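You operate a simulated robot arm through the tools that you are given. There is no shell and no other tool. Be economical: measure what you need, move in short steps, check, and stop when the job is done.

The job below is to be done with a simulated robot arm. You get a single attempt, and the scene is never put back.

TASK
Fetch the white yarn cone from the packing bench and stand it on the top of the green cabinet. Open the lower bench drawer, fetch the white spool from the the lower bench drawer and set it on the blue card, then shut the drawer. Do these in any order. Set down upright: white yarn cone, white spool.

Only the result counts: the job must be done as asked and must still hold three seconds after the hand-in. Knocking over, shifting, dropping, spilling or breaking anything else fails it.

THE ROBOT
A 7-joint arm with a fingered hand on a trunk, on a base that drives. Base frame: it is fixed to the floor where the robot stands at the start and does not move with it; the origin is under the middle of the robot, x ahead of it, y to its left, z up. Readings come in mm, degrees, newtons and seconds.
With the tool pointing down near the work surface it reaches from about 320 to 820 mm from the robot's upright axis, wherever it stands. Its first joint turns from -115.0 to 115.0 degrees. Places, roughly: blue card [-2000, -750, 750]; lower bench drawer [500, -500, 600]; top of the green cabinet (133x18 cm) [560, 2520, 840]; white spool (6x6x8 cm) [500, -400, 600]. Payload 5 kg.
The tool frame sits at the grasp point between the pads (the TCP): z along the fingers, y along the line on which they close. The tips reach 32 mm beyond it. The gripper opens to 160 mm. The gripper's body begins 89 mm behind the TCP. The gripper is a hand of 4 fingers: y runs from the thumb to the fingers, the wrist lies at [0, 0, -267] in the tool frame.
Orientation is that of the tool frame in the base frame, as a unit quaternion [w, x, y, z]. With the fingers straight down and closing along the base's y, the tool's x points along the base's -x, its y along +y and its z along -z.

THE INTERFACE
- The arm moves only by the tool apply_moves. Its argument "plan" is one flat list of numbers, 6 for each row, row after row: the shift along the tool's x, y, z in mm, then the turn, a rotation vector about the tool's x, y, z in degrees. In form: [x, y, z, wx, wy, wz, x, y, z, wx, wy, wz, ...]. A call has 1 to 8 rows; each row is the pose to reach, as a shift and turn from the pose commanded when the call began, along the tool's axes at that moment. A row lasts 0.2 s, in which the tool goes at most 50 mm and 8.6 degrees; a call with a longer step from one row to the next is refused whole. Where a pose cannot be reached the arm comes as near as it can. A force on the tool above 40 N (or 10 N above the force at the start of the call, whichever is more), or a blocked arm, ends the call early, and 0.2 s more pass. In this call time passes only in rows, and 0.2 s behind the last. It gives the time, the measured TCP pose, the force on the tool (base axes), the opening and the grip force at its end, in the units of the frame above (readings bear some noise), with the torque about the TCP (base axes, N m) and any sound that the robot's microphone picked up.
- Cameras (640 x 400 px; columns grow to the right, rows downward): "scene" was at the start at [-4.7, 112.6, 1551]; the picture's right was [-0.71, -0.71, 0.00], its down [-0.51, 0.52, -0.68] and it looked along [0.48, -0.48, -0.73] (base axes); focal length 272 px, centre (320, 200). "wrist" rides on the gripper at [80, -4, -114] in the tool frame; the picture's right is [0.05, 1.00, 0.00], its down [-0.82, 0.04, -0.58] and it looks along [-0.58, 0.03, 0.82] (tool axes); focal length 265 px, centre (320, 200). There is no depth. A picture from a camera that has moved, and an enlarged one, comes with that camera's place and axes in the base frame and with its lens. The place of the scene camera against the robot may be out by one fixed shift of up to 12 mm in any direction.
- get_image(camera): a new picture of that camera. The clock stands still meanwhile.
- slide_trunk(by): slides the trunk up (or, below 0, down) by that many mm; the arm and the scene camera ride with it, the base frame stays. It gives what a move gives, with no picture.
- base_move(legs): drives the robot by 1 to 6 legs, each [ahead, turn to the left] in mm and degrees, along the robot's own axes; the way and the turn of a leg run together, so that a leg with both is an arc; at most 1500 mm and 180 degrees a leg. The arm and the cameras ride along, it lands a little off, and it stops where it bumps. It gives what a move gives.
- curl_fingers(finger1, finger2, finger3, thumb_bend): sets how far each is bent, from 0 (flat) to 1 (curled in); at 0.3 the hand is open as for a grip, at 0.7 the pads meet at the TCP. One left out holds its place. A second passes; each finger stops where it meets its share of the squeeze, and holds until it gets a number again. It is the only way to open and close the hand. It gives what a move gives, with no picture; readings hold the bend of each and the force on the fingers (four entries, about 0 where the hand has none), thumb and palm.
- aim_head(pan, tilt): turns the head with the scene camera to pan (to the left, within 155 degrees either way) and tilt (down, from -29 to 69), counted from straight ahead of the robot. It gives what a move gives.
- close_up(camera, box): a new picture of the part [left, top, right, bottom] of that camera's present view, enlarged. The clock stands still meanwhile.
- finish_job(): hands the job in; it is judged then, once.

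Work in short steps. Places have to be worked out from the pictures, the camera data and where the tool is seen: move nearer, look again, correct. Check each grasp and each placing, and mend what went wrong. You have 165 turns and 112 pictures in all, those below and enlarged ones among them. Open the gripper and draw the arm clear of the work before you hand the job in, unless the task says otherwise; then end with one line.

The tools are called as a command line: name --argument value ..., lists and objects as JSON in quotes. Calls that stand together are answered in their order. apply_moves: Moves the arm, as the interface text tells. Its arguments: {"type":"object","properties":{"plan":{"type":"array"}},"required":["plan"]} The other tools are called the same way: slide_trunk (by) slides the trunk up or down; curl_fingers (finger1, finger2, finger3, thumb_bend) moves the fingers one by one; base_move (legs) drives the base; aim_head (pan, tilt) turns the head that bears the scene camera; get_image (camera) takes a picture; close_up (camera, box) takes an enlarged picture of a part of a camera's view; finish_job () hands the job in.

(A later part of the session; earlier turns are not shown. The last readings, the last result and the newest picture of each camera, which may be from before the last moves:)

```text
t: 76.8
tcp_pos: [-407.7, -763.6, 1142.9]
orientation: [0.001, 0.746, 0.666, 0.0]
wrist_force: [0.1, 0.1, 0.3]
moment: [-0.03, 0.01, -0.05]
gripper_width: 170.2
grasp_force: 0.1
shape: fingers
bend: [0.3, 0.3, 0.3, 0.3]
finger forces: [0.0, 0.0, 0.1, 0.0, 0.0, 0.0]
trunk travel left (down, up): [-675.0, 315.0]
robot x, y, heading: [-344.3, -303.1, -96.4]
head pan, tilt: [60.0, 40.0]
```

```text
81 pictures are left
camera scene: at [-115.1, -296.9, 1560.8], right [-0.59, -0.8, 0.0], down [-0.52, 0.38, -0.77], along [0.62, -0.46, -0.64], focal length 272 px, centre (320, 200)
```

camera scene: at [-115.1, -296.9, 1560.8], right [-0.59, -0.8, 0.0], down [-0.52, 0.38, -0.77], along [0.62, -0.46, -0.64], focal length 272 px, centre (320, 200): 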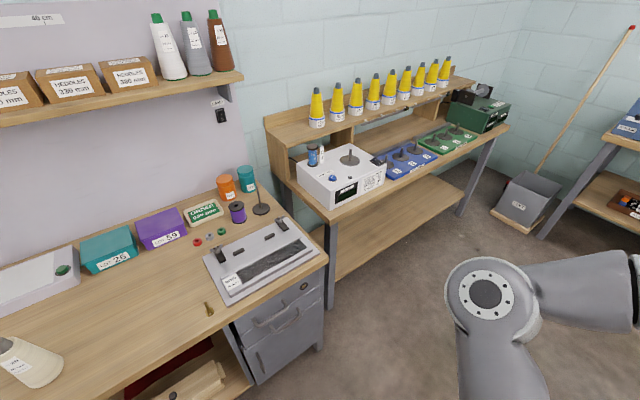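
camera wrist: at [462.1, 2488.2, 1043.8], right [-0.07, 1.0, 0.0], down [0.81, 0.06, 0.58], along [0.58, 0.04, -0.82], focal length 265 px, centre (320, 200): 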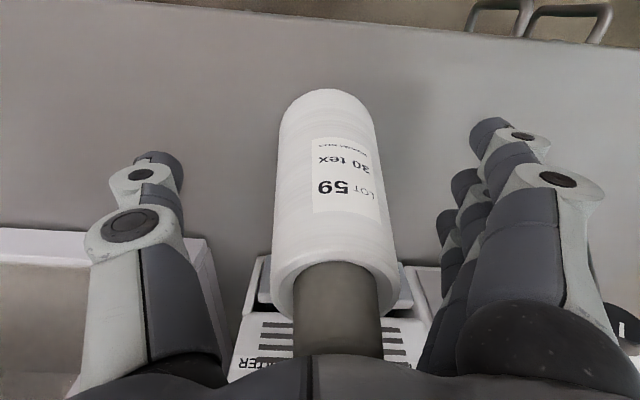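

I see the drawer unit. I drive a bit more, turn to face it, and look closer.

base_move --legs '[[190, 0], [0, 96]]'

aim_head --pan -5 --tilt 55

get_image --camera "scene"

get_image --camera "wrist"

```text
t: 82.4
tcp_pos: [98.6, -503.0, 1142.8]
orientation: [0.001, 0.003, 1.0, 0.0]
wrist_force: [0.2, 0.9, 0.1]
moment: [0.01, 0.0, -0.01]
gripper_width: 170.2
grasp_force: 0.2
shape: fingers
bend: [0.3, 0.3, 0.3, 0.3]
finger forces: [0.0, 0.0, 0.0, 0.1, 0.1, 0.0]
trunk travel left (down, up): [-675.0, 315.0]
robot x, y, heading: [-367.5, -490.9, -0.2]
head pan, tilt: [60.0, 40.0]
```

```text
t: 83.8
tcp_pos: [98.4, -503.4, 1142.0]
orientation: [0.001, 0.003, 1.0, 0.0]
wrist_force: [-0.2, -0.5, -0.2]
moment: [-0.02, 0.01, 0.0]
gripper_width: 169.9
grasp_force: 0.1
shape: fingers
bend: [0.3, 0.3, 0.3, 0.3]
finger forces: [0.0, 0.1, 0.1, 0.0, 0.1, 0.0]
trunk travel left (down, up): [-675.0, 315.0]
robot x, y, heading: [-366.0, -491.8, -0.3]
head pan, tilt: [-5.0, 55.0]
```

```text
80 pictures are left
camera scene: at [-354.9, -327.6, 1540.1], right [-0.09, -1.0, 0.0], down [-0.82, 0.07, -0.57], along [0.57, -0.05, -0.82], focal length 272 px, centre (320, 200)
```

scene: 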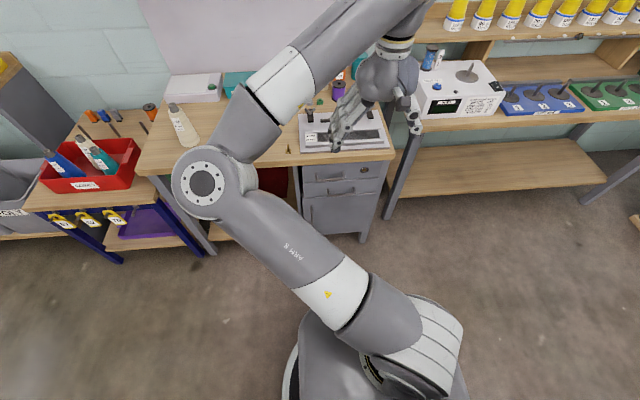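

```text
79 pictures are left
camera wrist: at [18.2, -506.0, 1256.9], right [-0.05, 1.0, 0.0], down [0.82, 0.04, 0.58], along [0.58, 0.03, -0.82], focal length 265 px, centre (320, 200)
```

wrist: 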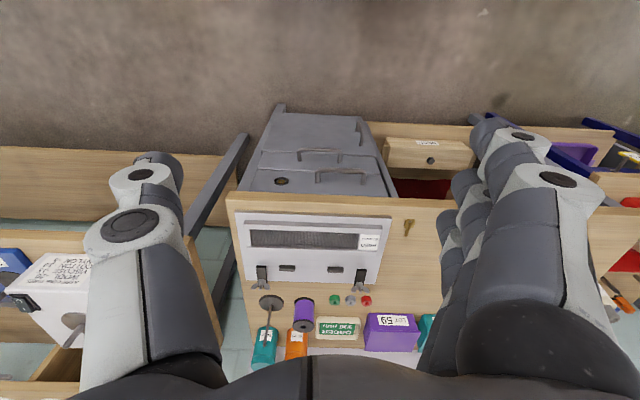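

I zoom in on the drawer fronts with both cameras.

close_up --camera "scene" --box '[290, 140, 410, 240]'

close_up --camera "wrist" --box '[220, 100, 420, 225]'

```text
4.00 times, centred on (350, 190) of scene
camera zoom: at [-354.9, -327.6, 1540.1], right [-0.09, -1.0, 0.0], down [-0.82, 0.07, -0.57], along [0.57, -0.05, -0.82], focal length 1089 px, centre (200, 240)
```

zoom: 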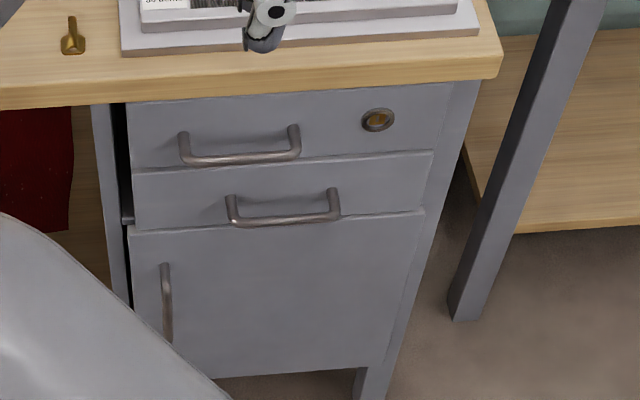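

```text
3.20 times, centred on (320, 162) of wrist
camera zoom: at [18.2, -506.0, 1256.9], right [-0.05, 1.0, 0.0], down [0.82, 0.04, 0.58], along [0.58, 0.03, -0.82], focal length 849 px, centre (320, 320)
```

zoom: 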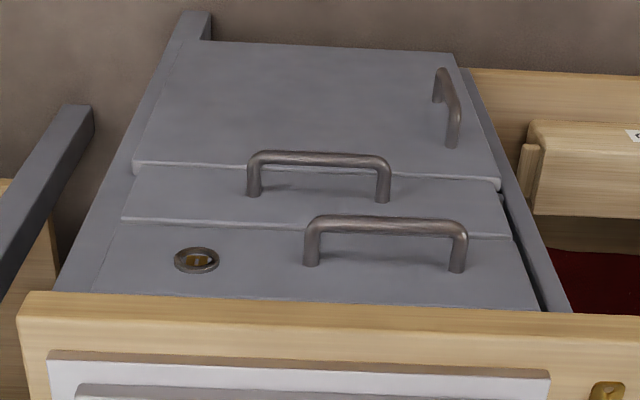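

The lower drawer's bar handle lies at about (315, -485, 604), the upper one at z≈711. I back off a little, then turn the hand to point forward with the thumb above, closing vertically.

base_move --legs '[[-80, 0]]'

apply_moves --plan '[-24, 0, 0, 4.9, -4.9, -4.9, -48, 0, 0, 9.8, -9.8, -9.8, -72, 0, 0, 14.7, -14.7, -14.7, -96, 0, 0, 19.6, -19.6, -19.6, -120, 0, 0, 24.5, -24.5, -24.5, -144, 0, 0, 29.4, -29.4, -29.4, -168, 0, 0, 34.3, -34.3, -34.3, -192, 0, 0, 39.2, -39.2, -39.2]'

apply_moves --plan '[0, 0, 0, 4.9, -4.9, -4.9, 0, 0, 0, 9.8, -9.8, -9.8, 0, 0, 0, 14.7, -14.7, -14.7, 0, 0, 0, 19.6, -19.6, -19.6, 0, 0, 0, 24.5, -24.5, -24.5, 0, 0, 0, 30, -30, -30]'

```text
t: 84.8
tcp_pos: [18.1, -501.5, 1143.8]
orientation: [0.0, 0.001, 1.0, 0.0]
wrist_force: [-0.3, 0.3, 0.0]
moment: [-0.01, -0.02, -0.01]
gripper_width: 170.3
grasp_force: 0.0
shape: fingers
bend: [0.3, 0.3, 0.3, 0.3]
finger forces: [0.1, 0.0, 0.0, 0.1, 0.0, 0.0]
trunk travel left (down, up): [-675.0, 315.0]
robot x, y, heading: [-445.9, -491.1, -0.3]
head pan, tilt: [-5.0, 55.0]
```

```text
t: 86.6
tcp_pos: [212.3, -502.1, 1143.8]
orientation: [0.322, -0.321, 0.83, -0.324]
wrist_force: [-0.8, -0.1, -0.2]
moment: [0.0, 0.0, 0.01]
gripper_width: 170.3
grasp_force: 0.0
shape: fingers
bend: [0.3, 0.3, 0.3, 0.3]
finger forces: [0.1, 0.0, 0.0, 0.0, 0.0, 0.0]
trunk travel left (down, up): [-675.0, 315.0]
robot x, y, heading: [-448.7, -489.5, -0.3]
head pan, tilt: [-5.0, 55.0]
```

```text
refused: row 6 steps farther than a row can; nothing moved
```

The turn works; I complete it with smaller steps.

apply_moves --plan '[0, 0, 0, 4.9, -4.9, -4.9, 0, 0, 0, 9.8, -9.8, -9.8, 0, 0, 0, 14.7, -14.7, -14.7, 0, 0, 0, 19.6, -19.6, -19.6, 0, 0, 0, 24.5, -24.5, -24.5, 0, 0, 0, 29, -29, -29, 0, 0, 0, 30.1, -30.1, -30.1]'

get_image --camera "scene"

```text
t: 87.5
tcp_pos: [197.0, -615.1, 1156.8]
orientation: [0.392, -0.344, 0.719, -0.459]
wrist_force: [0.5, 0.7, -0.9]
moment: [0.0, -0.01, -0.01]
gripper_width: 170.3
grasp_force: 0.2
shape: fingers
bend: [0.3, 0.3, 0.3, 0.3]
finger forces: [0.0, 0.0, 0.0, 0.1, 0.0, 0.1]
trunk travel left (down, up): [-675.0, 315.0]
robot x, y, heading: [-441.9, -489.7, -0.2]
head pan, tilt: [-5.0, 55.0]
stopped in row 4: the arm was blocked; the commanded pose is now the measured one
```

```text
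76 pictures are left
camera scene: at [-434.0, -326.3, 1540.0], right [-0.09, -1.0, 0.0], down [-0.82, 0.07, -0.57], along [0.57, -0.05, -0.82], focal length 272 px, centre (320, 200)
```

scene: 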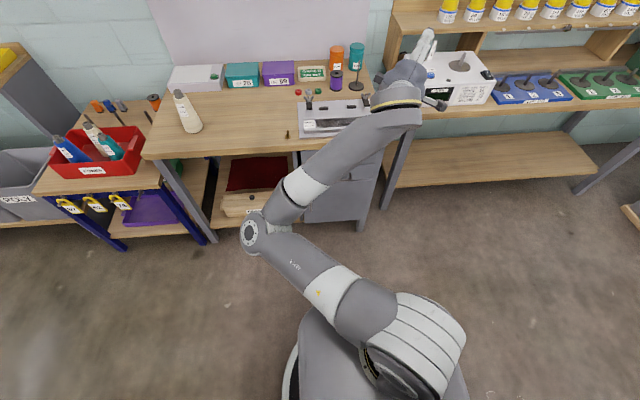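

That roll hits a joint limit. I turn back towards an unrolled forward pose, and then will roll the other way (fingers above).

apply_moves --plan '[0, 0, 0, -1.1, -3.15, 7.75, 0, 0, 0, -2.2, -6.3, 15.5, 0, 0, 0, -3.3, -9.45, 23.25, 0, 0, 0, -4.4, -12.6, 31, 0, 0, 0, -5.5, -15.75, 38.75, 0, 0, 0, -6.6, -18.9, 46.5, 0, 0, 0, -7.7, -22.05, 54.25, 0, 0, 0, -8.8, -25.2, 62]'

```text
t: 89.3
tcp_pos: [195.5, -616.7, 1156.6]
orientation: [0.684, -0.042, 0.726, -0.058]
wrist_force: [-0.2, -0.2, 0.2]
moment: [-0.03, -0.02, -0.02]
gripper_width: 170.6
grasp_force: 0.1
shape: fingers
bend: [0.3, 0.3, 0.3, 0.3]
finger forces: [0.0, 0.0, 0.0, 0.0, 0.1, 0.0]
trunk travel left (down, up): [-675.0, 315.0]
robot x, y, heading: [-445.0, -490.9, -0.1]
head pan, tilt: [-5.0, 55.0]
```

Now I roll the other way, while moving back to y≈-500.

apply_moves --plan '[0, 15, 0, -0.3, -0.15, 8.3, 0, 30, 0, -0.6, -0.3, 16.6, 0, 45, 0, -1, -0.4, 24.9, 0, 60, 0, -1.3, -0.6, 33.2, 0, 75, 0, -1.6, -0.7, 41.5, 0, 90, 0, -1.9, -0.9, 49.8, 0, 105, 0, -2.2, -1, 58.1, 0, 117, 0, -2.5, -1.1, 66.4]'

apply_moves --plan '[0, 0, 0, -0.3, -0.15, 8, 0, 0, 0, -0.6, -0.3, 16, 0, 0, 0, -1, -0.4, 24, 0, 0, 0, -1.3, -0.6, 31.7]'

get_image --camera "scene"

```text
t: 91.1
tcp_pos: [197.9, -500.3, 1140.1]
orientation: [0.61, 0.347, 0.626, 0.341]
wrist_force: [-0.3, 0.2, 0.3]
moment: [0.02, -0.02, 0.02]
gripper_width: 170.5
grasp_force: 0.0
shape: fingers
bend: [0.3, 0.3, 0.3, 0.3]
finger forces: [0.0, 0.1, 0.1, 0.1, 0.0, 0.0]
trunk travel left (down, up): [-675.0, 315.0]
robot x, y, heading: [-444.6, -489.7, -0.2]
head pan, tilt: [-5.0, 55.0]
```

```text
t: 92.1
tcp_pos: [198.6, -500.3, 1138.6]
orientation: [0.501, 0.5, 0.5, 0.5]
wrist_force: [-0.3, -0.7, 0.5]
moment: [-0.02, -0.02, 0.0]
gripper_width: 170.4
grasp_force: 0.0
shape: fingers
bend: [0.3, 0.3, 0.3, 0.3]
finger forces: [0.0, 0.0, 0.1, 0.0, 0.0, 0.0]
trunk travel left (down, up): [-675.0, 315.0]
robot x, y, heading: [-449.0, -493.2, -0.4]
head pan, tilt: [-5.0, 55.0]
```

```text
75 pictures are left
camera scene: at [-434.0, -327.6, 1540.1], right [-0.09, -1.0, 0.0], down [-0.82, 0.07, -0.57], along [0.57, -0.05, -0.82], focal length 272 px, centre (320, 200)
```

scene: 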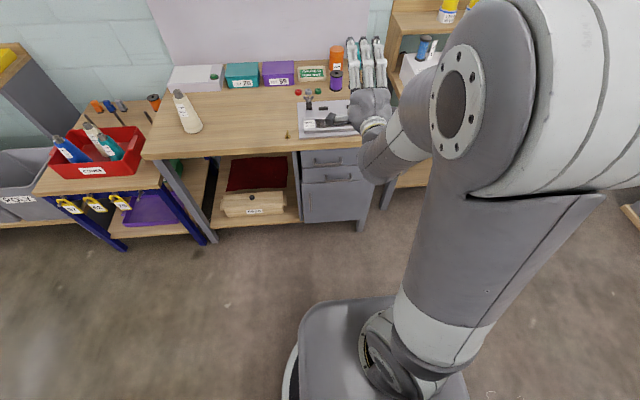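

The hand now points forward with fingers above and thumb below. I lower the trunk by 300 mm, bend the fingers to half, and then look.

slide_trunk --by -300

curl_fingers --finger1 0.5 --finger2 0.5 --finger3 0.5 --thumb_bend 0.5

apply_moves --plan '[0, -45, 0, 0, 0, 0, 0, -90, 0, 0, 0, 0, 0, -135, 0, 0, 0, 0, 0, -180, 0, 0, 0, 0, 0, -215, 0, 0, 0, 0, 0, -232, 0, 0, 0, 0]'

get_image --camera "scene"

get_image --camera "wrist"

```text
t: 95.1
tcp_pos: [199.0, -499.7, 839.5]
orientation: [0.501, 0.5, 0.5, 0.499]
wrist_force: [-0.3, 0.2, 0.5]
moment: [0.0, -0.01, 0.02]
gripper_width: 170.3
grasp_force: 0.2
shape: fingers
bend: [0.3, 0.3, 0.3, 0.3]
finger forces: [0.0, 0.0, 0.0, 0.1, 0.1, 0.0]
trunk travel left (down, up): [-375.0, 615.0]
robot x, y, heading: [-449.8, -488.0, -0.5]
head pan, tilt: [-5.0, 55.0]
```

```text
t: 96.1
tcp_pos: [198.1, -499.8, 839.5]
orientation: [0.501, 0.5, 0.5, 0.499]
wrist_force: [0.2, 0.2, 0.7]
moment: [-0.01, 0.01, -0.01]
gripper_width: 92.5
grasp_force: 0.2
shape: fingers
bend: [0.5, 0.5, 0.5, 0.5]
finger forces: [0.0, 0.0, 0.1, 0.1, 0.0, 0.0]
trunk travel left (down, up): [-375.0, 615.0]
robot x, y, heading: [-446.1, -491.2, -0.5]
head pan, tilt: [-5.0, 55.0]
```

```text
t: 97.5
tcp_pos: [196.4, -502.2, 606.5]
orientation: [0.501, 0.499, 0.501, 0.5]
wrist_force: [0.1, -0.7, -0.3]
moment: [0.02, -0.02, 0.0]
gripper_width: 92.1
grasp_force: 0.1
shape: fingers
bend: [0.5, 0.5, 0.5, 0.5]
finger forces: [0.1, 0.1, 0.1, 0.0, 0.0, 0.1]
trunk travel left (down, up): [-375.0, 615.0]
robot x, y, heading: [-442.6, -491.1, -0.5]
head pan, tilt: [-5.0, 55.0]
```

```text
74 pictures are left
camera scene: at [-434.1, -327.5, 1240.1], right [-0.09, -1.0, 0.0], down [-0.82, 0.07, -0.57], along [0.57, -0.05, -0.82], focal length 272 px, centre (320, 200)
```

scene: 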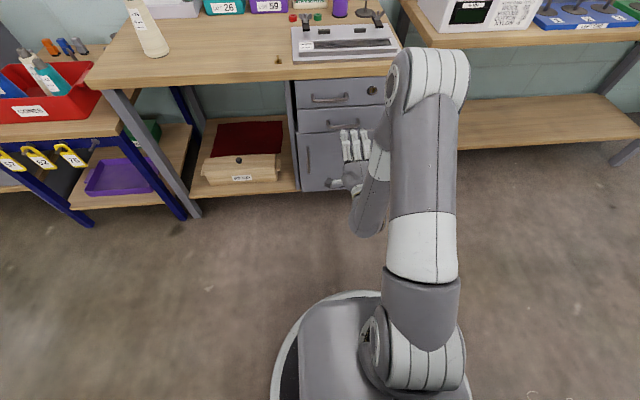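

```text
73 pictures are left
camera wrist: at [83.1, -421.4, 603.4], right [0.0, 0.05, 1.0], down [-0.58, -0.81, 0.04], along [0.82, -0.58, 0.03], focal length 265 px, centre (320, 200)
```

wrist: 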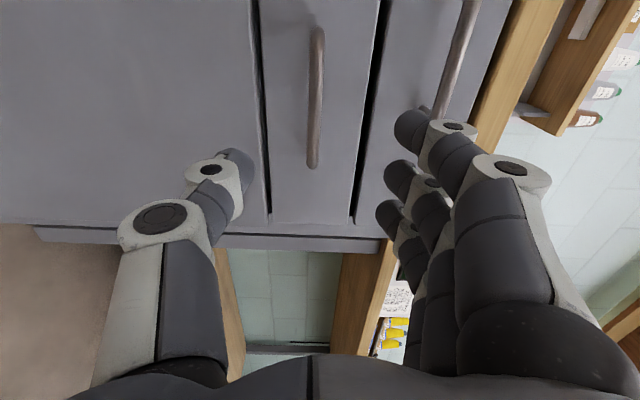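

The bar spans y -544 to -433 at z≈603. I advance to TCP x≈295 and look again.

apply_moves --plan '[3, -2, 35, 0, 0, 0, 6, -3, 70, 0, 0, 0, 8, -3, 98, 0, 0, 0]'

get_image --camera "wrist"

close_up --camera "scene" --box '[290, 70, 410, 210]'

```text
t: 98.3
tcp_pos: [294.9, -493.7, 605.2]
orientation: [0.501, 0.5, 0.5, 0.499]
wrist_force: [0.7, 0.1, 0.4]
moment: [-0.02, 0.04, -0.01]
gripper_width: 91.7
grasp_force: 0.1
shape: fingers
bend: [0.5, 0.5, 0.5, 0.5]
finger forces: [0.0, 0.0, 0.1, 0.0, 0.0, 0.0]
trunk travel left (down, up): [-375.0, 615.0]
robot x, y, heading: [-443.3, -490.2, -0.4]
head pan, tilt: [-5.0, 55.0]
```

```text
72 pictures are left
camera wrist: at [181.4, -412.4, 600.3], right [0.0, 0.05, 1.0], down [-0.58, -0.82, 0.04], along [0.82, -0.58, 0.03], focal length 265 px, centre (320, 200)
```

wrist: 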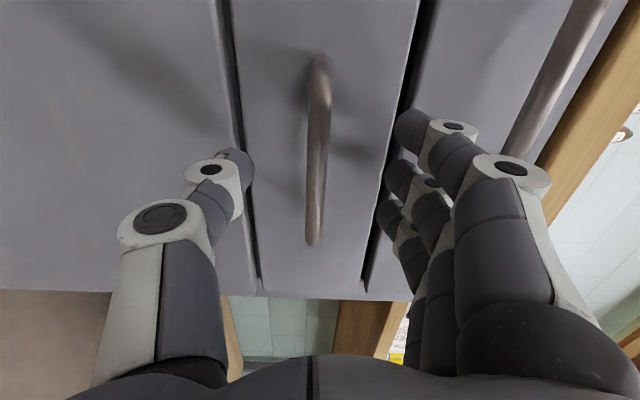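

```text
2.86 times, centred on (350, 140) of scene
camera zoom: at [-434.1, -327.5, 1240.1], right [-0.09, -1.0, 0.0], down [-0.82, 0.07, -0.57], along [0.57, -0.05, -0.82], focal length 778 px, centre (234, 371)
```

zoom: 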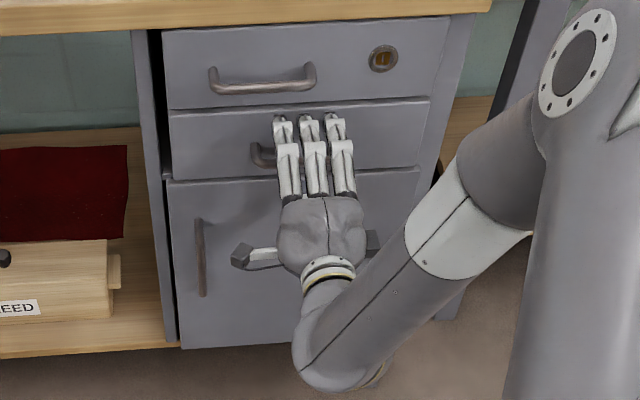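

The bar is at x≈317. I advance 15 mm more, then close on it.

apply_moves --plan '[0, -1, 8, 0, 0, 0, 0, -1, 15, 0, 0, 0]'

curl_fingers --finger1 0.75 --finger2 0.75 --finger3 0.75 --thumb_bend 0.72

get_image --camera "wrist"

```text
t: 98.9
tcp_pos: [311.0, -493.1, 602.2]
orientation: [0.501, 0.499, 0.501, 0.499]
wrist_force: [0.4, 0.5, 0.4]
moment: [0.0, 0.02, 0.01]
gripper_width: 91.7
grasp_force: 0.0
shape: fingers
bend: [0.5, 0.5, 0.5, 0.5]
finger forces: [0.0, 0.0, 0.0, 0.1, 0.0, 0.0]
trunk travel left (down, up): [-375.0, 615.0]
robot x, y, heading: [-446.4, -493.7, 0.1]
head pan, tilt: [-5.0, 55.0]
```

```text
t: 99.9
tcp_pos: [309.7, -493.5, 603.7]
orientation: [0.501, 0.499, 0.499, 0.5]
wrist_force: [3.6, -0.5, 6.0]
moment: [-0.03, -0.05, 0.0]
gripper_width: 19.7
grasp_force: 2.9
shape: fingers
bend: [0.74, 0.73, 0.74, 0.71]
finger forces: [2.9, 0.0, 3.3, 0.0, 0.1, 0.0]
trunk travel left (down, up): [-375.0, 615.0]
robot x, y, heading: [-445.3, -493.2, -0.0]
head pan, tilt: [-5.0, 55.0]
```

```text
70 pictures are left
camera wrist: at [196.7, -412.0, 599.6], right [0.0, 0.05, 1.0], down [-0.58, -0.82, 0.04], along [0.82, -0.58, 0.03], focal length 265 px, centre (320, 200)
```

wrist: 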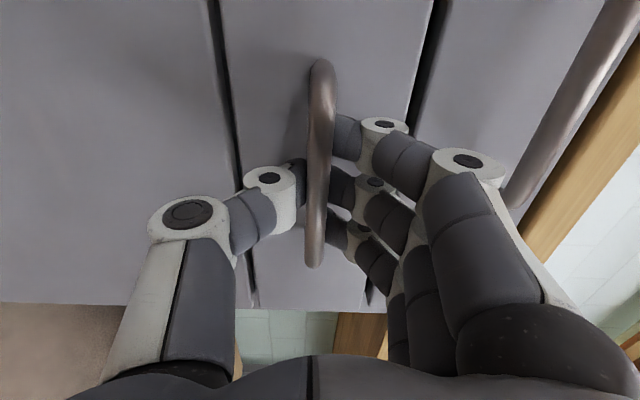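

The fingertips pass behind the bar. I curl more to hook it.

curl_fingers --finger1 0.9 --finger2 0.9 --finger3 0.9 --thumb_bend 0.85

get_image --camera "wrist"

```text
t: 100.9
tcp_pos: [310.5, -492.7, 602.6]
orientation: [0.5, 0.5, 0.5, 0.5]
wrist_force: [1.0, 0.3, 1.5]
moment: [0.0, 0.13, -0.05]
gripper_width: 17.3
grasp_force: 9.8
shape: fingers
bend: [0.83, 0.87, 0.83, 0.83]
finger forces: [10.2, 0.0, 10.0, 0.0, 0.1, 0.0]
trunk travel left (down, up): [-375.0, 615.0]
robot x, y, heading: [-443.1, -491.5, -0.4]
head pan, tilt: [-5.0, 55.0]
```

```text
69 pictures are left
camera wrist: at [196.3, -412.0, 598.7], right [0.0, 0.05, 1.0], down [-0.58, -0.82, 0.04], along [0.82, -0.58, 0.03], focal length 265 px, centre (320, 200)
```

wrist: 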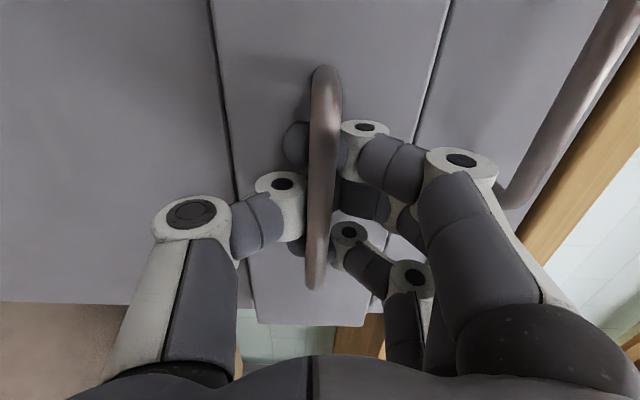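

Fingers hook the bar firmly and the drawer already came out a bit. I pull back slowly.

apply_moves --plan '[0, 0, -10, 0, 0, 0, 0, 0, -25, 0, 0, 0, 0, 0, -40, 0, 0, 0, 0, 0, -55, 0, 0, 0, 0, 0, -70, 0, 0, 0]'

get_image --camera "wrist"

```text
t: 102.1
tcp_pos: [241.2, -492.1, 602.6]
orientation: [0.5, 0.5, 0.501, 0.499]
wrist_force: [-0.9, 0.4, 1.6]
moment: [0.02, 0.12, 0.01]
gripper_width: 17.8
grasp_force: 9.4
shape: fingers
bend: [0.83, 0.88, 0.83, 0.83]
finger forces: [9.4, 0.0, 9.6, 0.1, 0.1, 0.0]
trunk travel left (down, up): [-375.0, 615.0]
robot x, y, heading: [-444.8, -494.3, -0.1]
head pan, tilt: [-5.0, 55.0]
```

```text
68 pictures are left
camera wrist: at [126.9, -411.6, 598.5], right [0.0, 0.05, 1.0], down [-0.58, -0.81, 0.04], along [0.82, -0.58, 0.03], focal length 265 px, centre (320, 200)
```

wrist: 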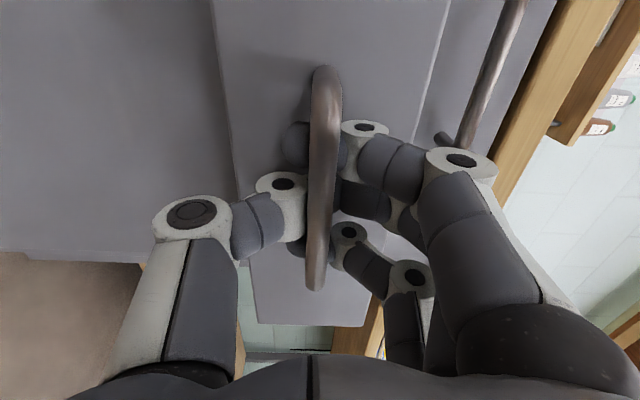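

The drawer follows easily. I pull 90 mm more by arm.

apply_moves --plan '[0, 0, -20, 0, 0, 0, 0, 0, -40, 0, 0, 0, 0, 0, -60, 0, 0, 0, 0, 0, -80, 0, 0, 0, 0, 0, -100, 0, 0, 0]'

get_image --camera "scene"

```text
t: 103.3
tcp_pos: [139.9, -493.1, 601.5]
orientation: [0.5, 0.498, 0.501, 0.5]
wrist_force: [0.7, 10.1, 1.5]
moment: [-0.01, 0.06, -0.03]
gripper_width: 17.9
grasp_force: 31.2
shape: fingers
bend: [0.83, 0.88, 0.83, 0.83]
finger forces: [9.1, 0.0, 9.3, 0.0, 43.4, 0.0]
trunk travel left (down, up): [-375.0, 615.0]
robot x, y, heading: [-445.2, -491.7, -0.1]
head pan, tilt: [-5.0, 55.0]
```

```text
67 pictures are left
camera scene: at [-434.1, -326.9, 1240.0], right [-0.09, -1.0, 0.0], down [-0.82, 0.07, -0.57], along [0.57, -0.05, -0.82], focal length 272 px, centre (320, 200)
```

scene: 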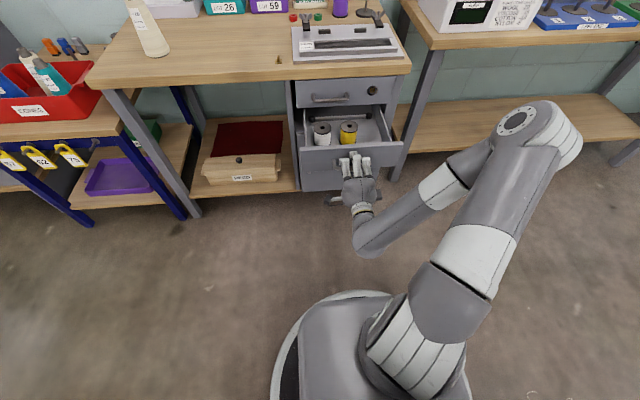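

Drawer is open about 170 mm; the white spool sits at about (247, -392) and a yellow one beside it. I pull further by 90 mm for more room.

apply_moves --plan '[0, 0, -15, 0, 0, 0, 0, 0, -30, 0, 0, 0, 0, 0, -45, 0, 0, 0, 0, 0, -60, 0, 0, 0, 0, 0, -75, 0, 0, 0, 0, 0, -90, 0, 0, 0]'

get_image --camera "scene"

```text
t: 104.2
tcp_pos: [121.3, -492.3, 589.7]
orientation: [0.504, 0.495, 0.497, 0.504]
wrist_force: [1.5, -2.6, 28.3]
moment: [0.04, 0.46, 0.02]
gripper_width: 19.0
grasp_force: 14.8
shape: fingers
bend: [0.84, 0.89, 0.84, 0.83]
finger forces: [14.7, 0.0, 14.1, 0.0, 0.0, 0.0]
out of reach, approached as far as the arm can: row 1, 2, 3, 4
trunk travel left (down, up): [-375.0, 615.0]
robot x, y, heading: [-447.9, -486.7, 0.0]
head pan, tilt: [-5.0, 55.0]
stopped in row 4: the force on the tool passed its limit at 46 N (the readings are from after the stop); the commanded pose is now the measured one
```

```text
66 pictures are left
camera scene: at [-435.5, -327.6, 1240.2], right [-0.09, -1.0, 0.0], down [-0.81, 0.08, -0.57], along [0.57, -0.05, -0.82], focal length 272 px, centre (320, 200)
```

scene: 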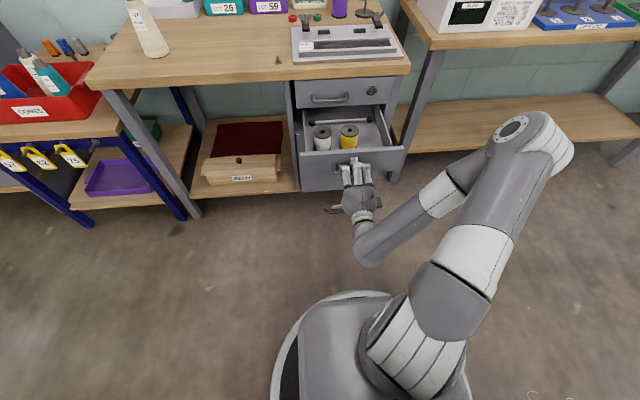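

The arm ran out of reach and sagged. I return it to z≈602 and then back the base instead.

apply_moves --plan '[0, 6, 7, 0, 0, 0, 0, 12, 14, 0, 0, 0]'

base_move --legs '[[-70, 0]]'

get_image --camera "scene"

```text
t: 104.8
tcp_pos: [135.5, -493.9, 597.2]
orientation: [0.502, 0.498, 0.5, 0.5]
wrist_force: [-0.5, 1.0, -6.8]
moment: [0.05, 0.07, 0.0]
gripper_width: 22.0
grasp_force: 32.2
shape: fingers
bend: [0.84, 0.89, 0.84, 0.85]
finger forces: [12.1, 0.1, 13.1, 0.0, 39.6, 0.1]
trunk travel left (down, up): [-375.0, 615.0]
robot x, y, heading: [-447.8, -488.2, -0.3]
head pan, tilt: [-5.0, 55.0]
```

```text
t: 105.8
tcp_pos: [65.7, -493.6, 599.4]
orientation: [0.502, 0.498, 0.498, 0.502]
wrist_force: [0.3, 3.7, -11.8]
moment: [0.02, -0.09, -0.06]
gripper_width: 22.8
grasp_force: 35.0
shape: fingers
bend: [0.84, 0.89, 0.84, 0.85]
finger forces: [12.5, 0.0, 13.1, 0.0, 44.2, 0.0]
trunk travel left (down, up): [-375.0, 615.0]
robot x, y, heading: [-512.6, -492.1, -0.3]
head pan, tilt: [-5.0, 55.0]
```

```text
65 pictures are left
camera scene: at [-502.4, -327.0, 1240.1], right [-0.09, -1.0, 0.0], down [-0.82, 0.08, -0.57], along [0.57, -0.05, -0.82], focal length 272 px, centre (320, 200)
```

scene: 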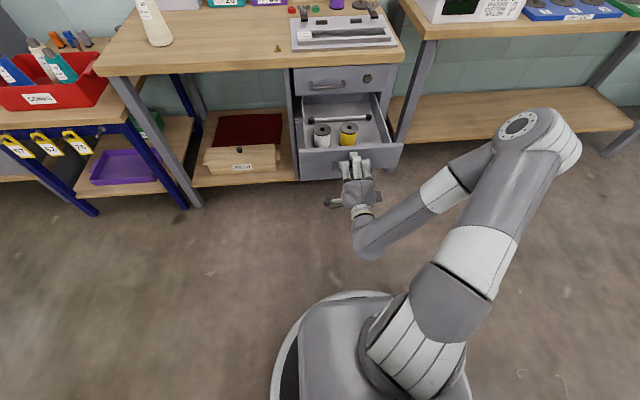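

The drawer is open about 245 mm, enough. I release the handle and back the base away.

curl_fingers --finger1 0.6 --finger2 0.6 --finger3 0.6 --thumb_bend 0.6

curl_fingers --finger1 0.45 --finger2 0.45 --finger3 0.45 --thumb_bend 0.45

get_image --camera "wrist"

```text
t: 106.8
tcp_pos: [65.8, -493.6, 600.4]
orientation: [0.503, 0.497, 0.499, 0.502]
wrist_force: [0.7, -0.2, 1.1]
moment: [-0.02, 0.02, -0.03]
gripper_width: 52.6
grasp_force: 0.1
shape: fingers
bend: [0.6, 0.6, 0.6, 0.6]
finger forces: [0.0, 0.1, 0.0, 0.0, 0.0, 0.0]
trunk travel left (down, up): [-375.0, 615.0]
robot x, y, heading: [-518.5, -490.5, -0.4]
head pan, tilt: [-5.0, 55.0]
```

```text
t: 107.8
tcp_pos: [65.4, -493.9, 599.7]
orientation: [0.503, 0.497, 0.498, 0.502]
wrist_force: [1.1, 0.7, -0.3]
moment: [-0.02, 0.01, -0.03]
gripper_width: 110.4
grasp_force: 0.0
shape: fingers
bend: [0.45, 0.45, 0.45, 0.45]
finger forces: [0.0, 0.0, 0.0, 0.0, 0.1, 0.0]
trunk travel left (down, up): [-375.0, 615.0]
robot x, y, heading: [-514.3, -485.8, -0.4]
head pan, tilt: [-5.0, 55.0]
```

```text
64 pictures are left
camera wrist: at [-48.3, -412.5, 594.7], right [-0.01, 0.05, 1.0], down [-0.58, -0.82, 0.04], along [0.82, -0.58, 0.04], focal length 265 px, centre (320, 200)
```

wrist: 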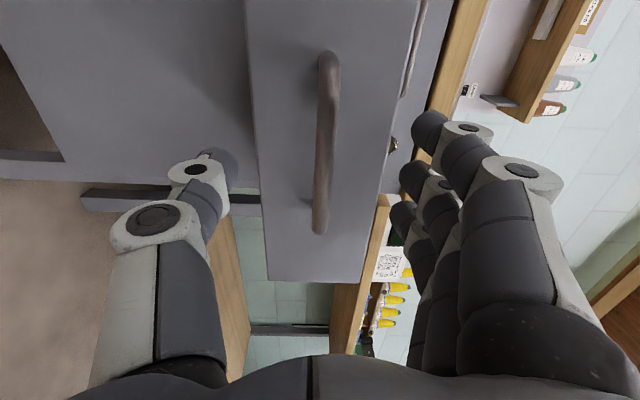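

Clear of the bar. I back the base 70 mm, raise the hand, and pitch it downward so that it closes along x (thumb on the near side).

base_move --legs '[[-70, 0]]'

apply_moves --plan '[0, 45, 0, 0, 0, 0, 0, 90, 0, 0, 0, 0, 0, 135, 0, 8.5, 0, 0, 0, 170, 0, 17, 0, 0, 0, 200, 10, 25.5, 0, 0, 0, 220, 20, 34, 0, 0, 0, 235, 30, 42.5, 0, 0, 0, 250, 40, 51, 0, 0]'

apply_moves --plan '[0, 0, 0, 8.5, 0, 0, 0, 0, 0, 17, 0, 0, 0, 0, 0, 25.5, 0, 0, 0, 0, 0, 34, 0, 0, 0, 0, 0, 39, 0, 0]'

get_image --camera "scene"

```text
t: 109.0
tcp_pos: [-5.0, -491.7, 599.4]
orientation: [0.503, 0.497, 0.499, 0.501]
wrist_force: [-0.2, 0.0, -1.1]
moment: [0.0, -0.01, 0.01]
gripper_width: 110.5
grasp_force: 0.0
shape: fingers
bend: [0.45, 0.45, 0.45, 0.45]
finger forces: [0.0, 0.0, 0.1, 0.0, 0.1, 0.1]
trunk travel left (down, up): [-375.0, 615.0]
robot x, y, heading: [-585.1, -489.2, -0.4]
head pan, tilt: [-5.0, 55.0]
stopped in leg 1: the robot was blocked; the commanded pose is now the measured one
```

```text
t: 111.0
tcp_pos: [-3.1, -385.4, 707.7]
orientation: [0.182, 0.464, 0.809, 0.312]
wrist_force: [-0.3, 0.5, 0.0]
moment: [0.04, 0.01, 0.03]
gripper_width: 111.5
grasp_force: 0.1
shape: fingers
bend: [0.45, 0.45, 0.45, 0.45]
finger forces: [0.0, 0.1, 0.1, 0.0, 0.1, 0.1]
out of reach, approached as far as the arm can: row 1, 2, 3, 4, 5, 6, 7, 8
trunk travel left (down, up): [-375.0, 615.0]
robot x, y, heading: [-585.0, -490.5, -0.4]
head pan, tilt: [-5.0, 55.0]
stopped in row 8: the arm was blocked; the commanded pose is now the measured one
```

```text
t: 112.2
tcp_pos: [-21.2, -524.8, 575.5]
orientation: [0.049, 0.458, 0.886, 0.061]
wrist_force: [-1.2, 0.3, 0.5]
moment: [-0.03, 0.02, -0.01]
gripper_width: 111.5
grasp_force: 0.0
shape: fingers
bend: [0.45, 0.45, 0.45, 0.45]
finger forces: [0.0, 0.0, 0.1, 0.0, 0.0, 0.0]
out of reach, approached as far as the arm can: row 1, 2, 3, 4, 5
trunk travel left (down, up): [-375.0, 615.0]
robot x, y, heading: [-584.8, -488.9, -0.3]
head pan, tilt: [-5.0, 55.0]
```

```text
63 pictures are left
camera scene: at [-573.8, -326.7, 1240.1], right [-0.09, -1.0, 0.0], down [-0.82, 0.08, -0.57], along [0.57, -0.05, -0.82], focal length 272 px, centre (320, 200)
```

scene: 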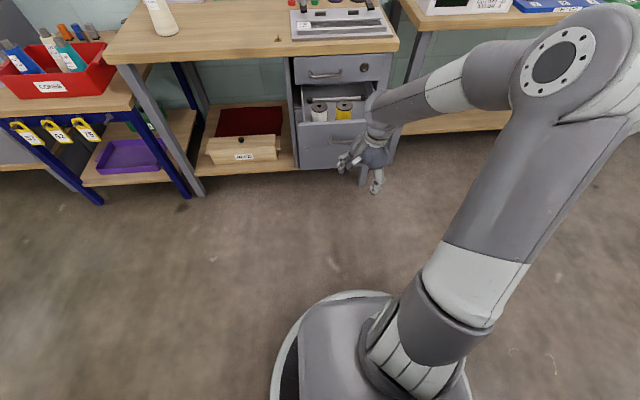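

The base reported a bump and the arm sits in an awkward configuration. I look behind first.

aim_head --pan 150 --tilt 50

get_image --camera "scene"

aim_head --pan -150 --tilt 50

get_image --camera "scene"

```text
t: 114.6
tcp_pos: [-20.5, -525.1, 574.9]
orientation: [0.048, 0.458, 0.886, 0.062]
wrist_force: [0.2, 0.9, 0.9]
moment: [-0.02, 0.01, 0.0]
gripper_width: 111.2
grasp_force: 0.1
shape: fingers
bend: [0.45, 0.45, 0.45, 0.45]
finger forces: [0.0, 0.1, 0.0, 0.0, 0.0, 0.0]
trunk travel left (down, up): [-375.0, 615.0]
robot x, y, heading: [-584.2, -490.4, 0.0]
head pan, tilt: [150.0, 50.0]
```

```text
62 pictures are left
camera scene: at [-712.3, -281.3, 1246.6], right [0.5, 0.86, 0.0], down [0.66, -0.39, -0.64], along [-0.56, 0.32, -0.77], focal length 272 px, centre (320, 200)
```

scene: 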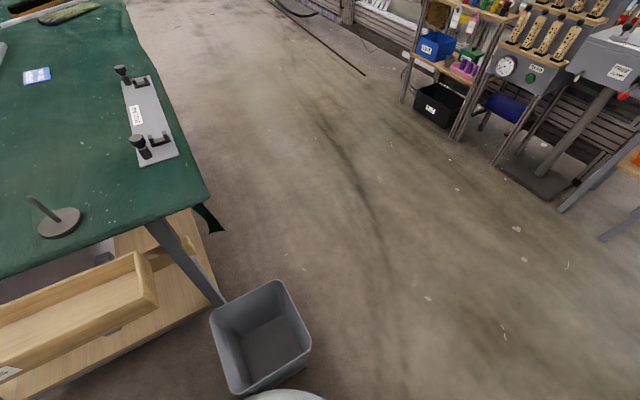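

```text
t: 118.7
tcp_pos: [-19.9, -525.8, 577.3]
orientation: [0.048, 0.458, 0.885, 0.062]
wrist_force: [0.4, 0.6, -0.1]
moment: [-0.01, 0.0, 0.0]
gripper_width: 111.4
grasp_force: 0.0
shape: fingers
bend: [0.45, 0.45, 0.45, 0.45]
finger forces: [0.1, 0.1, 0.0, 0.0, 0.0, 0.0]
trunk travel left (down, up): [-375.0, 615.0]
robot x, y, heading: [-582.0, -491.2, -0.3]
head pan, tilt: [-150.0, 50.0]
```

```text
61 pictures are left
camera scene: at [-712.7, -358.4, 1246.6], right [-0.5, 0.87, 0.0], down [0.67, 0.38, -0.64], along [-0.56, -0.32, -0.77], focal length 272 px, centre (320, 200)
```

scene: 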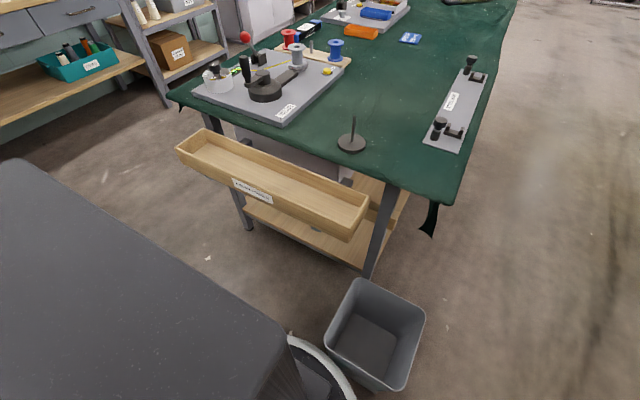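

The base's rear touched the bin lightly; the bin still stands in place. I drive forward 60 mm, and raise the trunk to free the arm.

base_move --legs '[[50, 0]]'

slide_trunk --by 300

aim_head --pan -10 --tilt 50

get_image --camera "scene"

```text
t: 119.6
tcp_pos: [29.2, -525.8, 577.0]
orientation: [0.049, 0.458, 0.886, 0.062]
wrist_force: [-1.4, -0.1, 0.2]
moment: [0.0, 0.0, 0.03]
gripper_width: 111.1
grasp_force: 0.0
shape: fingers
bend: [0.45, 0.45, 0.45, 0.45]
finger forces: [0.0, 0.0, 0.0, 0.0, 0.0, 0.1]
trunk travel left (down, up): [-375.0, 615.0]
robot x, y, heading: [-536.5, -492.1, -0.3]
head pan, tilt: [-150.0, 50.0]
```

```text
t: 122.6
tcp_pos: [29.5, -523.7, 876.2]
orientation: [0.048, 0.458, 0.886, 0.061]
wrist_force: [0.0, 0.2, 0.5]
moment: [0.01, 0.0, 0.0]
gripper_width: 111.3
grasp_force: 0.1
shape: fingers
bend: [0.45, 0.45, 0.45, 0.45]
finger forces: [0.1, 0.0, 0.0, 0.1, 0.1, 0.0]
trunk travel left (down, up): [-675.0, 315.0]
robot x, y, heading: [-537.1, -490.4, -0.6]
head pan, tilt: [-150.0, 50.0]
```

```text
t: 124.8
tcp_pos: [29.0, -525.1, 877.1]
orientation: [0.048, 0.458, 0.885, 0.062]
wrist_force: [-0.4, -0.2, 0.3]
moment: [-0.03, -0.05, 0.0]
gripper_width: 111.6
grasp_force: 0.0
shape: fingers
bend: [0.45, 0.45, 0.45, 0.45]
finger forces: [0.1, 0.1, 0.0, 0.0, 0.1, 0.1]
trunk travel left (down, up): [-675.0, 315.0]
robot x, y, heading: [-537.7, -491.9, -0.1]
head pan, tilt: [-10.0, 50.0]
```

```text
60 pictures are left
camera scene: at [-520.5, -334.2, 1546.6], right [-0.18, -0.98, 0.0], down [-0.75, 0.14, -0.64], along [0.63, -0.12, -0.77], focal length 272 px, centre (320, 200)
```

scene: 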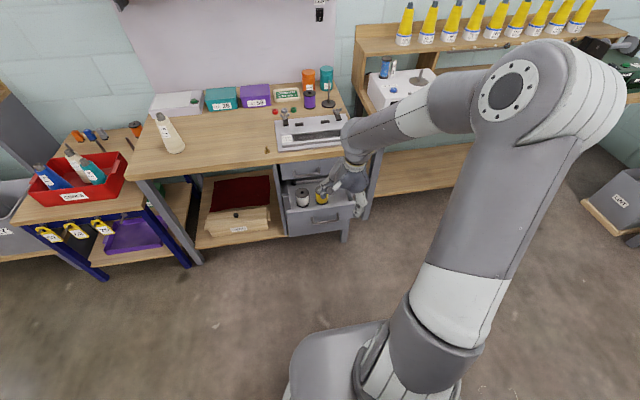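

Now I complete the orientation to straight down, closing along x.

apply_moves --plan '[0, 0, 0, 1.8, -0.2, 7, 0, 0, 0, 3.6, -0.4, 14, 0, 0, 0, 5.4, -0.7, 21, 0, 0, 0, 7.2, -0.9, 28, 0, 0, 0, 9, -1.1, 35.2]'

apply_moves --plan '[0, 0, -30, 0, 0, 0, 0, 0, -60, 0, 0, 0]'

```text
t: 126.0
tcp_pos: [-72.6, -667.2, 758.1]
orientation: [0.027, 0.671, 0.74, 0.043]
wrist_force: [0.3, -0.4, 0.2]
moment: [0.04, 0.01, 0.02]
gripper_width: 111.3
grasp_force: 0.1
shape: fingers
bend: [0.45, 0.45, 0.45, 0.45]
finger forces: [0.1, 0.0, 0.0, 0.1, 0.0, 0.1]
out of reach, approached as far as the arm can: row 1, 2, 3, 4, 5
trunk travel left (down, up): [-675.0, 315.0]
robot x, y, heading: [-535.8, -490.7, -0.4]
head pan, tilt: [-10.0, 50.0]
```

```text
t: 126.7
tcp_pos: [-90.4, -679.8, 804.4]
orientation: [0.03, 0.666, 0.744, 0.047]
wrist_force: [-0.3, 0.6, 0.2]
moment: [-0.01, -0.01, 0.0]
gripper_width: 111.1
grasp_force: 0.0
shape: fingers
bend: [0.45, 0.45, 0.45, 0.45]
finger forces: [0.1, 0.0, 0.1, 0.1, 0.0, 0.0]
out of reach, approached as far as the arm can: row 1, 2
trunk travel left (down, up): [-675.0, 315.0]
robot x, y, heading: [-536.6, -493.0, -0.1]
head pan, tilt: [-10.0, 50.0]
```

This arm configuration is near its limits. I turn the hand back to the original yaw while moving up and to the middle.

apply_moves --plan '[22, 14, -30, 0.6, 0.4, -8.3, 44, 28, -60, 1.2, 0.8, -16.6, 66, 42, -90, 1.8, 1.1, -24.9, 88, 56, -120, 2.3, 1.5, -33.2, 110, 70, -150, 2.9, 1.9, -41.5, 132, 84, -180, 3.5, 2.3, -49.8, 154, 98, -210, 4.1, 2.7, -58.1, 176, 110, -240, 4.7, 3, -66.4]'

get_image --camera "scene"

```text
t: 128.4
tcp_pos: [-17.8, -506.9, 1036.5]
orientation: [0.006, 0.152, 0.988, 0.01]
wrist_force: [-0.7, 0.4, 0.1]
moment: [-0.02, 0.04, 0.0]
gripper_width: 111.2
grasp_force: 0.1
shape: fingers
bend: [0.45, 0.45, 0.45, 0.45]
finger forces: [0.0, 0.0, 0.1, 0.0, 0.0, 0.0]
out of reach, approached as far as the arm can: row 7, 8
trunk travel left (down, up): [-675.0, 315.0]
robot x, y, heading: [-536.2, -490.2, -0.6]
head pan, tilt: [-10.0, 50.0]
```

```text
59 pictures are left
camera scene: at [-520.1, -334.0, 1546.6], right [-0.18, -0.98, 0.0], down [-0.75, 0.14, -0.64], along [0.63, -0.12, -0.77], focal length 272 px, centre (320, 200)
```

scene: 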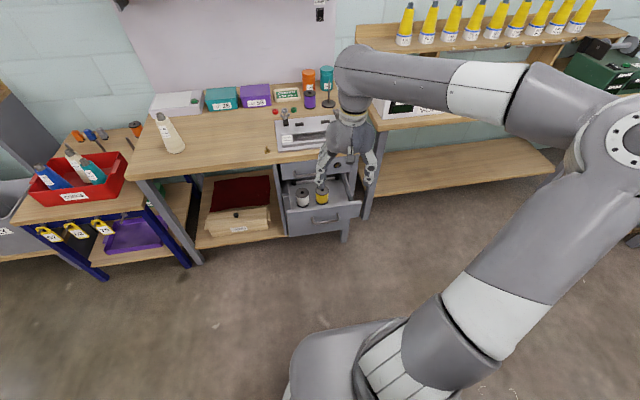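

Elbow is now on the right; the opposite yaw should be free there. I try turning the hand towards yaw +90 (fingers on the near side).

apply_moves --plan '[0, 0, 0, 0.2, 0.1, -8.4, 0, 0, 0, 0.4, 0.3, -16.8, 0, 0, 0, 0.6, 0.4, -25.2, 0, 0, 0, 0.8, 0.5, -33.6, 0, 0, 0, 1, 0.7, -42, 0, 0, 0, 1.1, 0.8, -50.4, 0, 0, 0, 1.2, 0.9, -58.8, 0, 0, 0, 1.3, 1, -67.2]'

apply_moves --plan '[0, 0, 0, 0, 0, -8.4, 0, 0, 0, 0, 0, -16.8, 0, 0, 0, 0, 0, -25.2, 0, 0, 0, 0, 0, -33.6, 0, 0, 0, 0, 0, -40]'

get_image --camera "wrist"

```text
t: 130.2
tcp_pos: [-17.9, -504.7, 1036.3]
orientation: [-0.002, -0.419, 0.908, -0.002]
wrist_force: [-0.4, 0.2, 0.3]
moment: [0.01, 0.0, -0.02]
gripper_width: 111.3
grasp_force: 0.0
shape: fingers
bend: [0.45, 0.45, 0.45, 0.45]
finger forces: [0.0, 0.0, 0.0, 0.0, 0.0, 0.1]
trunk travel left (down, up): [-675.0, 315.0]
robot x, y, heading: [-538.2, -489.6, -0.2]
head pan, tilt: [-10.0, 50.0]
```

```text
t: 131.4
tcp_pos: [-17.5, -505.0, 1036.2]
orientation: [-0.003, -0.705, 0.71, -0.002]
wrist_force: [0.3, 0.7, 1.3]
moment: [-0.01, 0.03, -0.01]
gripper_width: 111.3
grasp_force: 0.0
shape: fingers
bend: [0.45, 0.45, 0.45, 0.45]
finger forces: [0.1, 0.0, 0.0, 0.0, 0.0, 0.1]
trunk travel left (down, up): [-675.0, 315.0]
robot x, y, heading: [-539.6, -489.9, -0.5]
head pan, tilt: [-10.0, 50.0]
```

```text
58 pictures are left
camera wrist: at [-14.5, -584.1, 1151.4], right [-1.0, -0.04, 0.0], down [-0.04, 0.82, 0.57], along [-0.03, 0.57, -0.82], focal length 265 px, centre (320, 200)
```

wrist: 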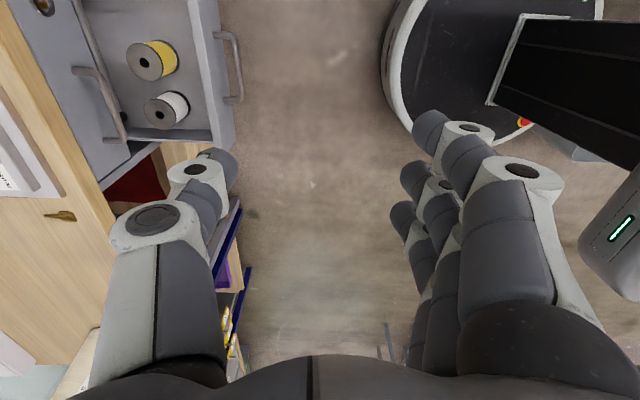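

The new hand orientation works (closing along x, fingers near, thumb far). The drawer seems to have been nudged back to about 180 mm open (bar at x≈139). I lower the trunk and get a closer look.

slide_trunk --by -230

apply_moves --plan '[15, -30, 0, 0, 0, 0, 30, -65, 0, 0, 0, 0, 45, -100, 0, 0, 0, 0, 60, -135, 0, 0, 0, 0]'

get_image --camera "wrist"

get_image --camera "scene"

```text
t: 133.9
tcp_pos: [-17.5, -505.4, 806.5]
orientation: [-0.002, -0.704, 0.71, -0.002]
wrist_force: [-0.5, -0.6, 1.4]
moment: [0.01, -0.01, -0.03]
gripper_width: 111.4
grasp_force: 0.0
shape: fingers
bend: [0.45, 0.45, 0.45, 0.45]
finger forces: [0.0, 0.0, 0.0, 0.1, 0.1, 0.1]
trunk travel left (down, up): [-445.0, 545.0]
robot x, y, heading: [-534.4, -487.6, -0.3]
head pan, tilt: [-10.0, 50.0]
```

```text
t: 134.9
tcp_pos: [115.6, -566.6, 805.4]
orientation: [-0.004, -0.704, 0.71, -0.001]
wrist_force: [0.5, -0.4, 0.0]
moment: [0.02, -0.01, 0.03]
gripper_width: 111.4
grasp_force: 0.1
shape: fingers
bend: [0.45, 0.45, 0.45, 0.45]
finger forces: [0.0, 0.0, 0.0, 0.0, 0.1, 0.0]
trunk travel left (down, up): [-445.0, 545.0]
robot x, y, heading: [-537.2, -492.2, -0.4]
head pan, tilt: [-10.0, 50.0]
```

```text
57 pictures are left
camera wrist: at [119.0, -646.9, 920.2], right [-1.0, -0.04, 0.0], down [-0.03, 0.82, 0.57], along [-0.03, 0.57, -0.82], focal length 265 px, centre (320, 200)
```

wrist: 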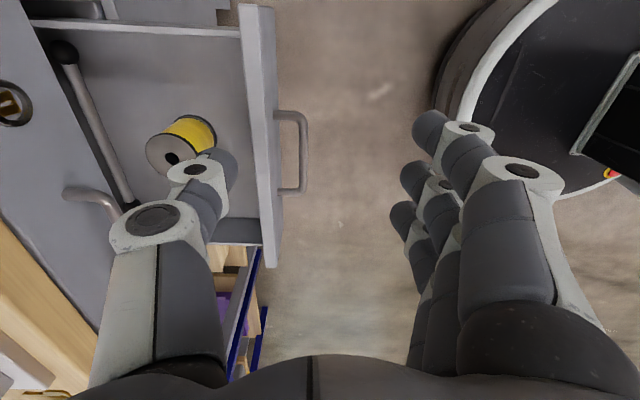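

```text
56 pictures are left
camera scene: at [-520.7, -334.2, 1316.6], right [-0.18, -0.98, 0.0], down [-0.75, 0.14, -0.64], along [0.63, -0.11, -0.77], focal length 272 px, centre (320, 200)
```

scene: 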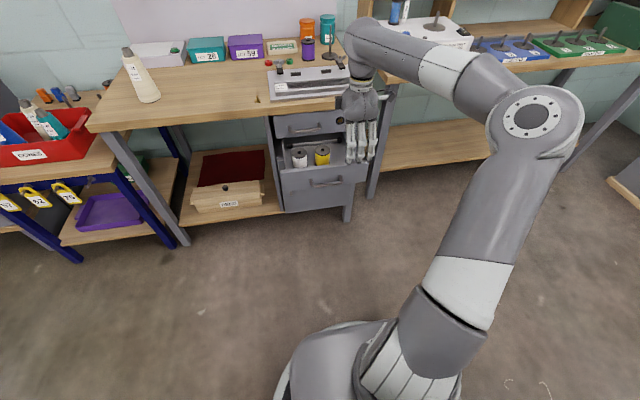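

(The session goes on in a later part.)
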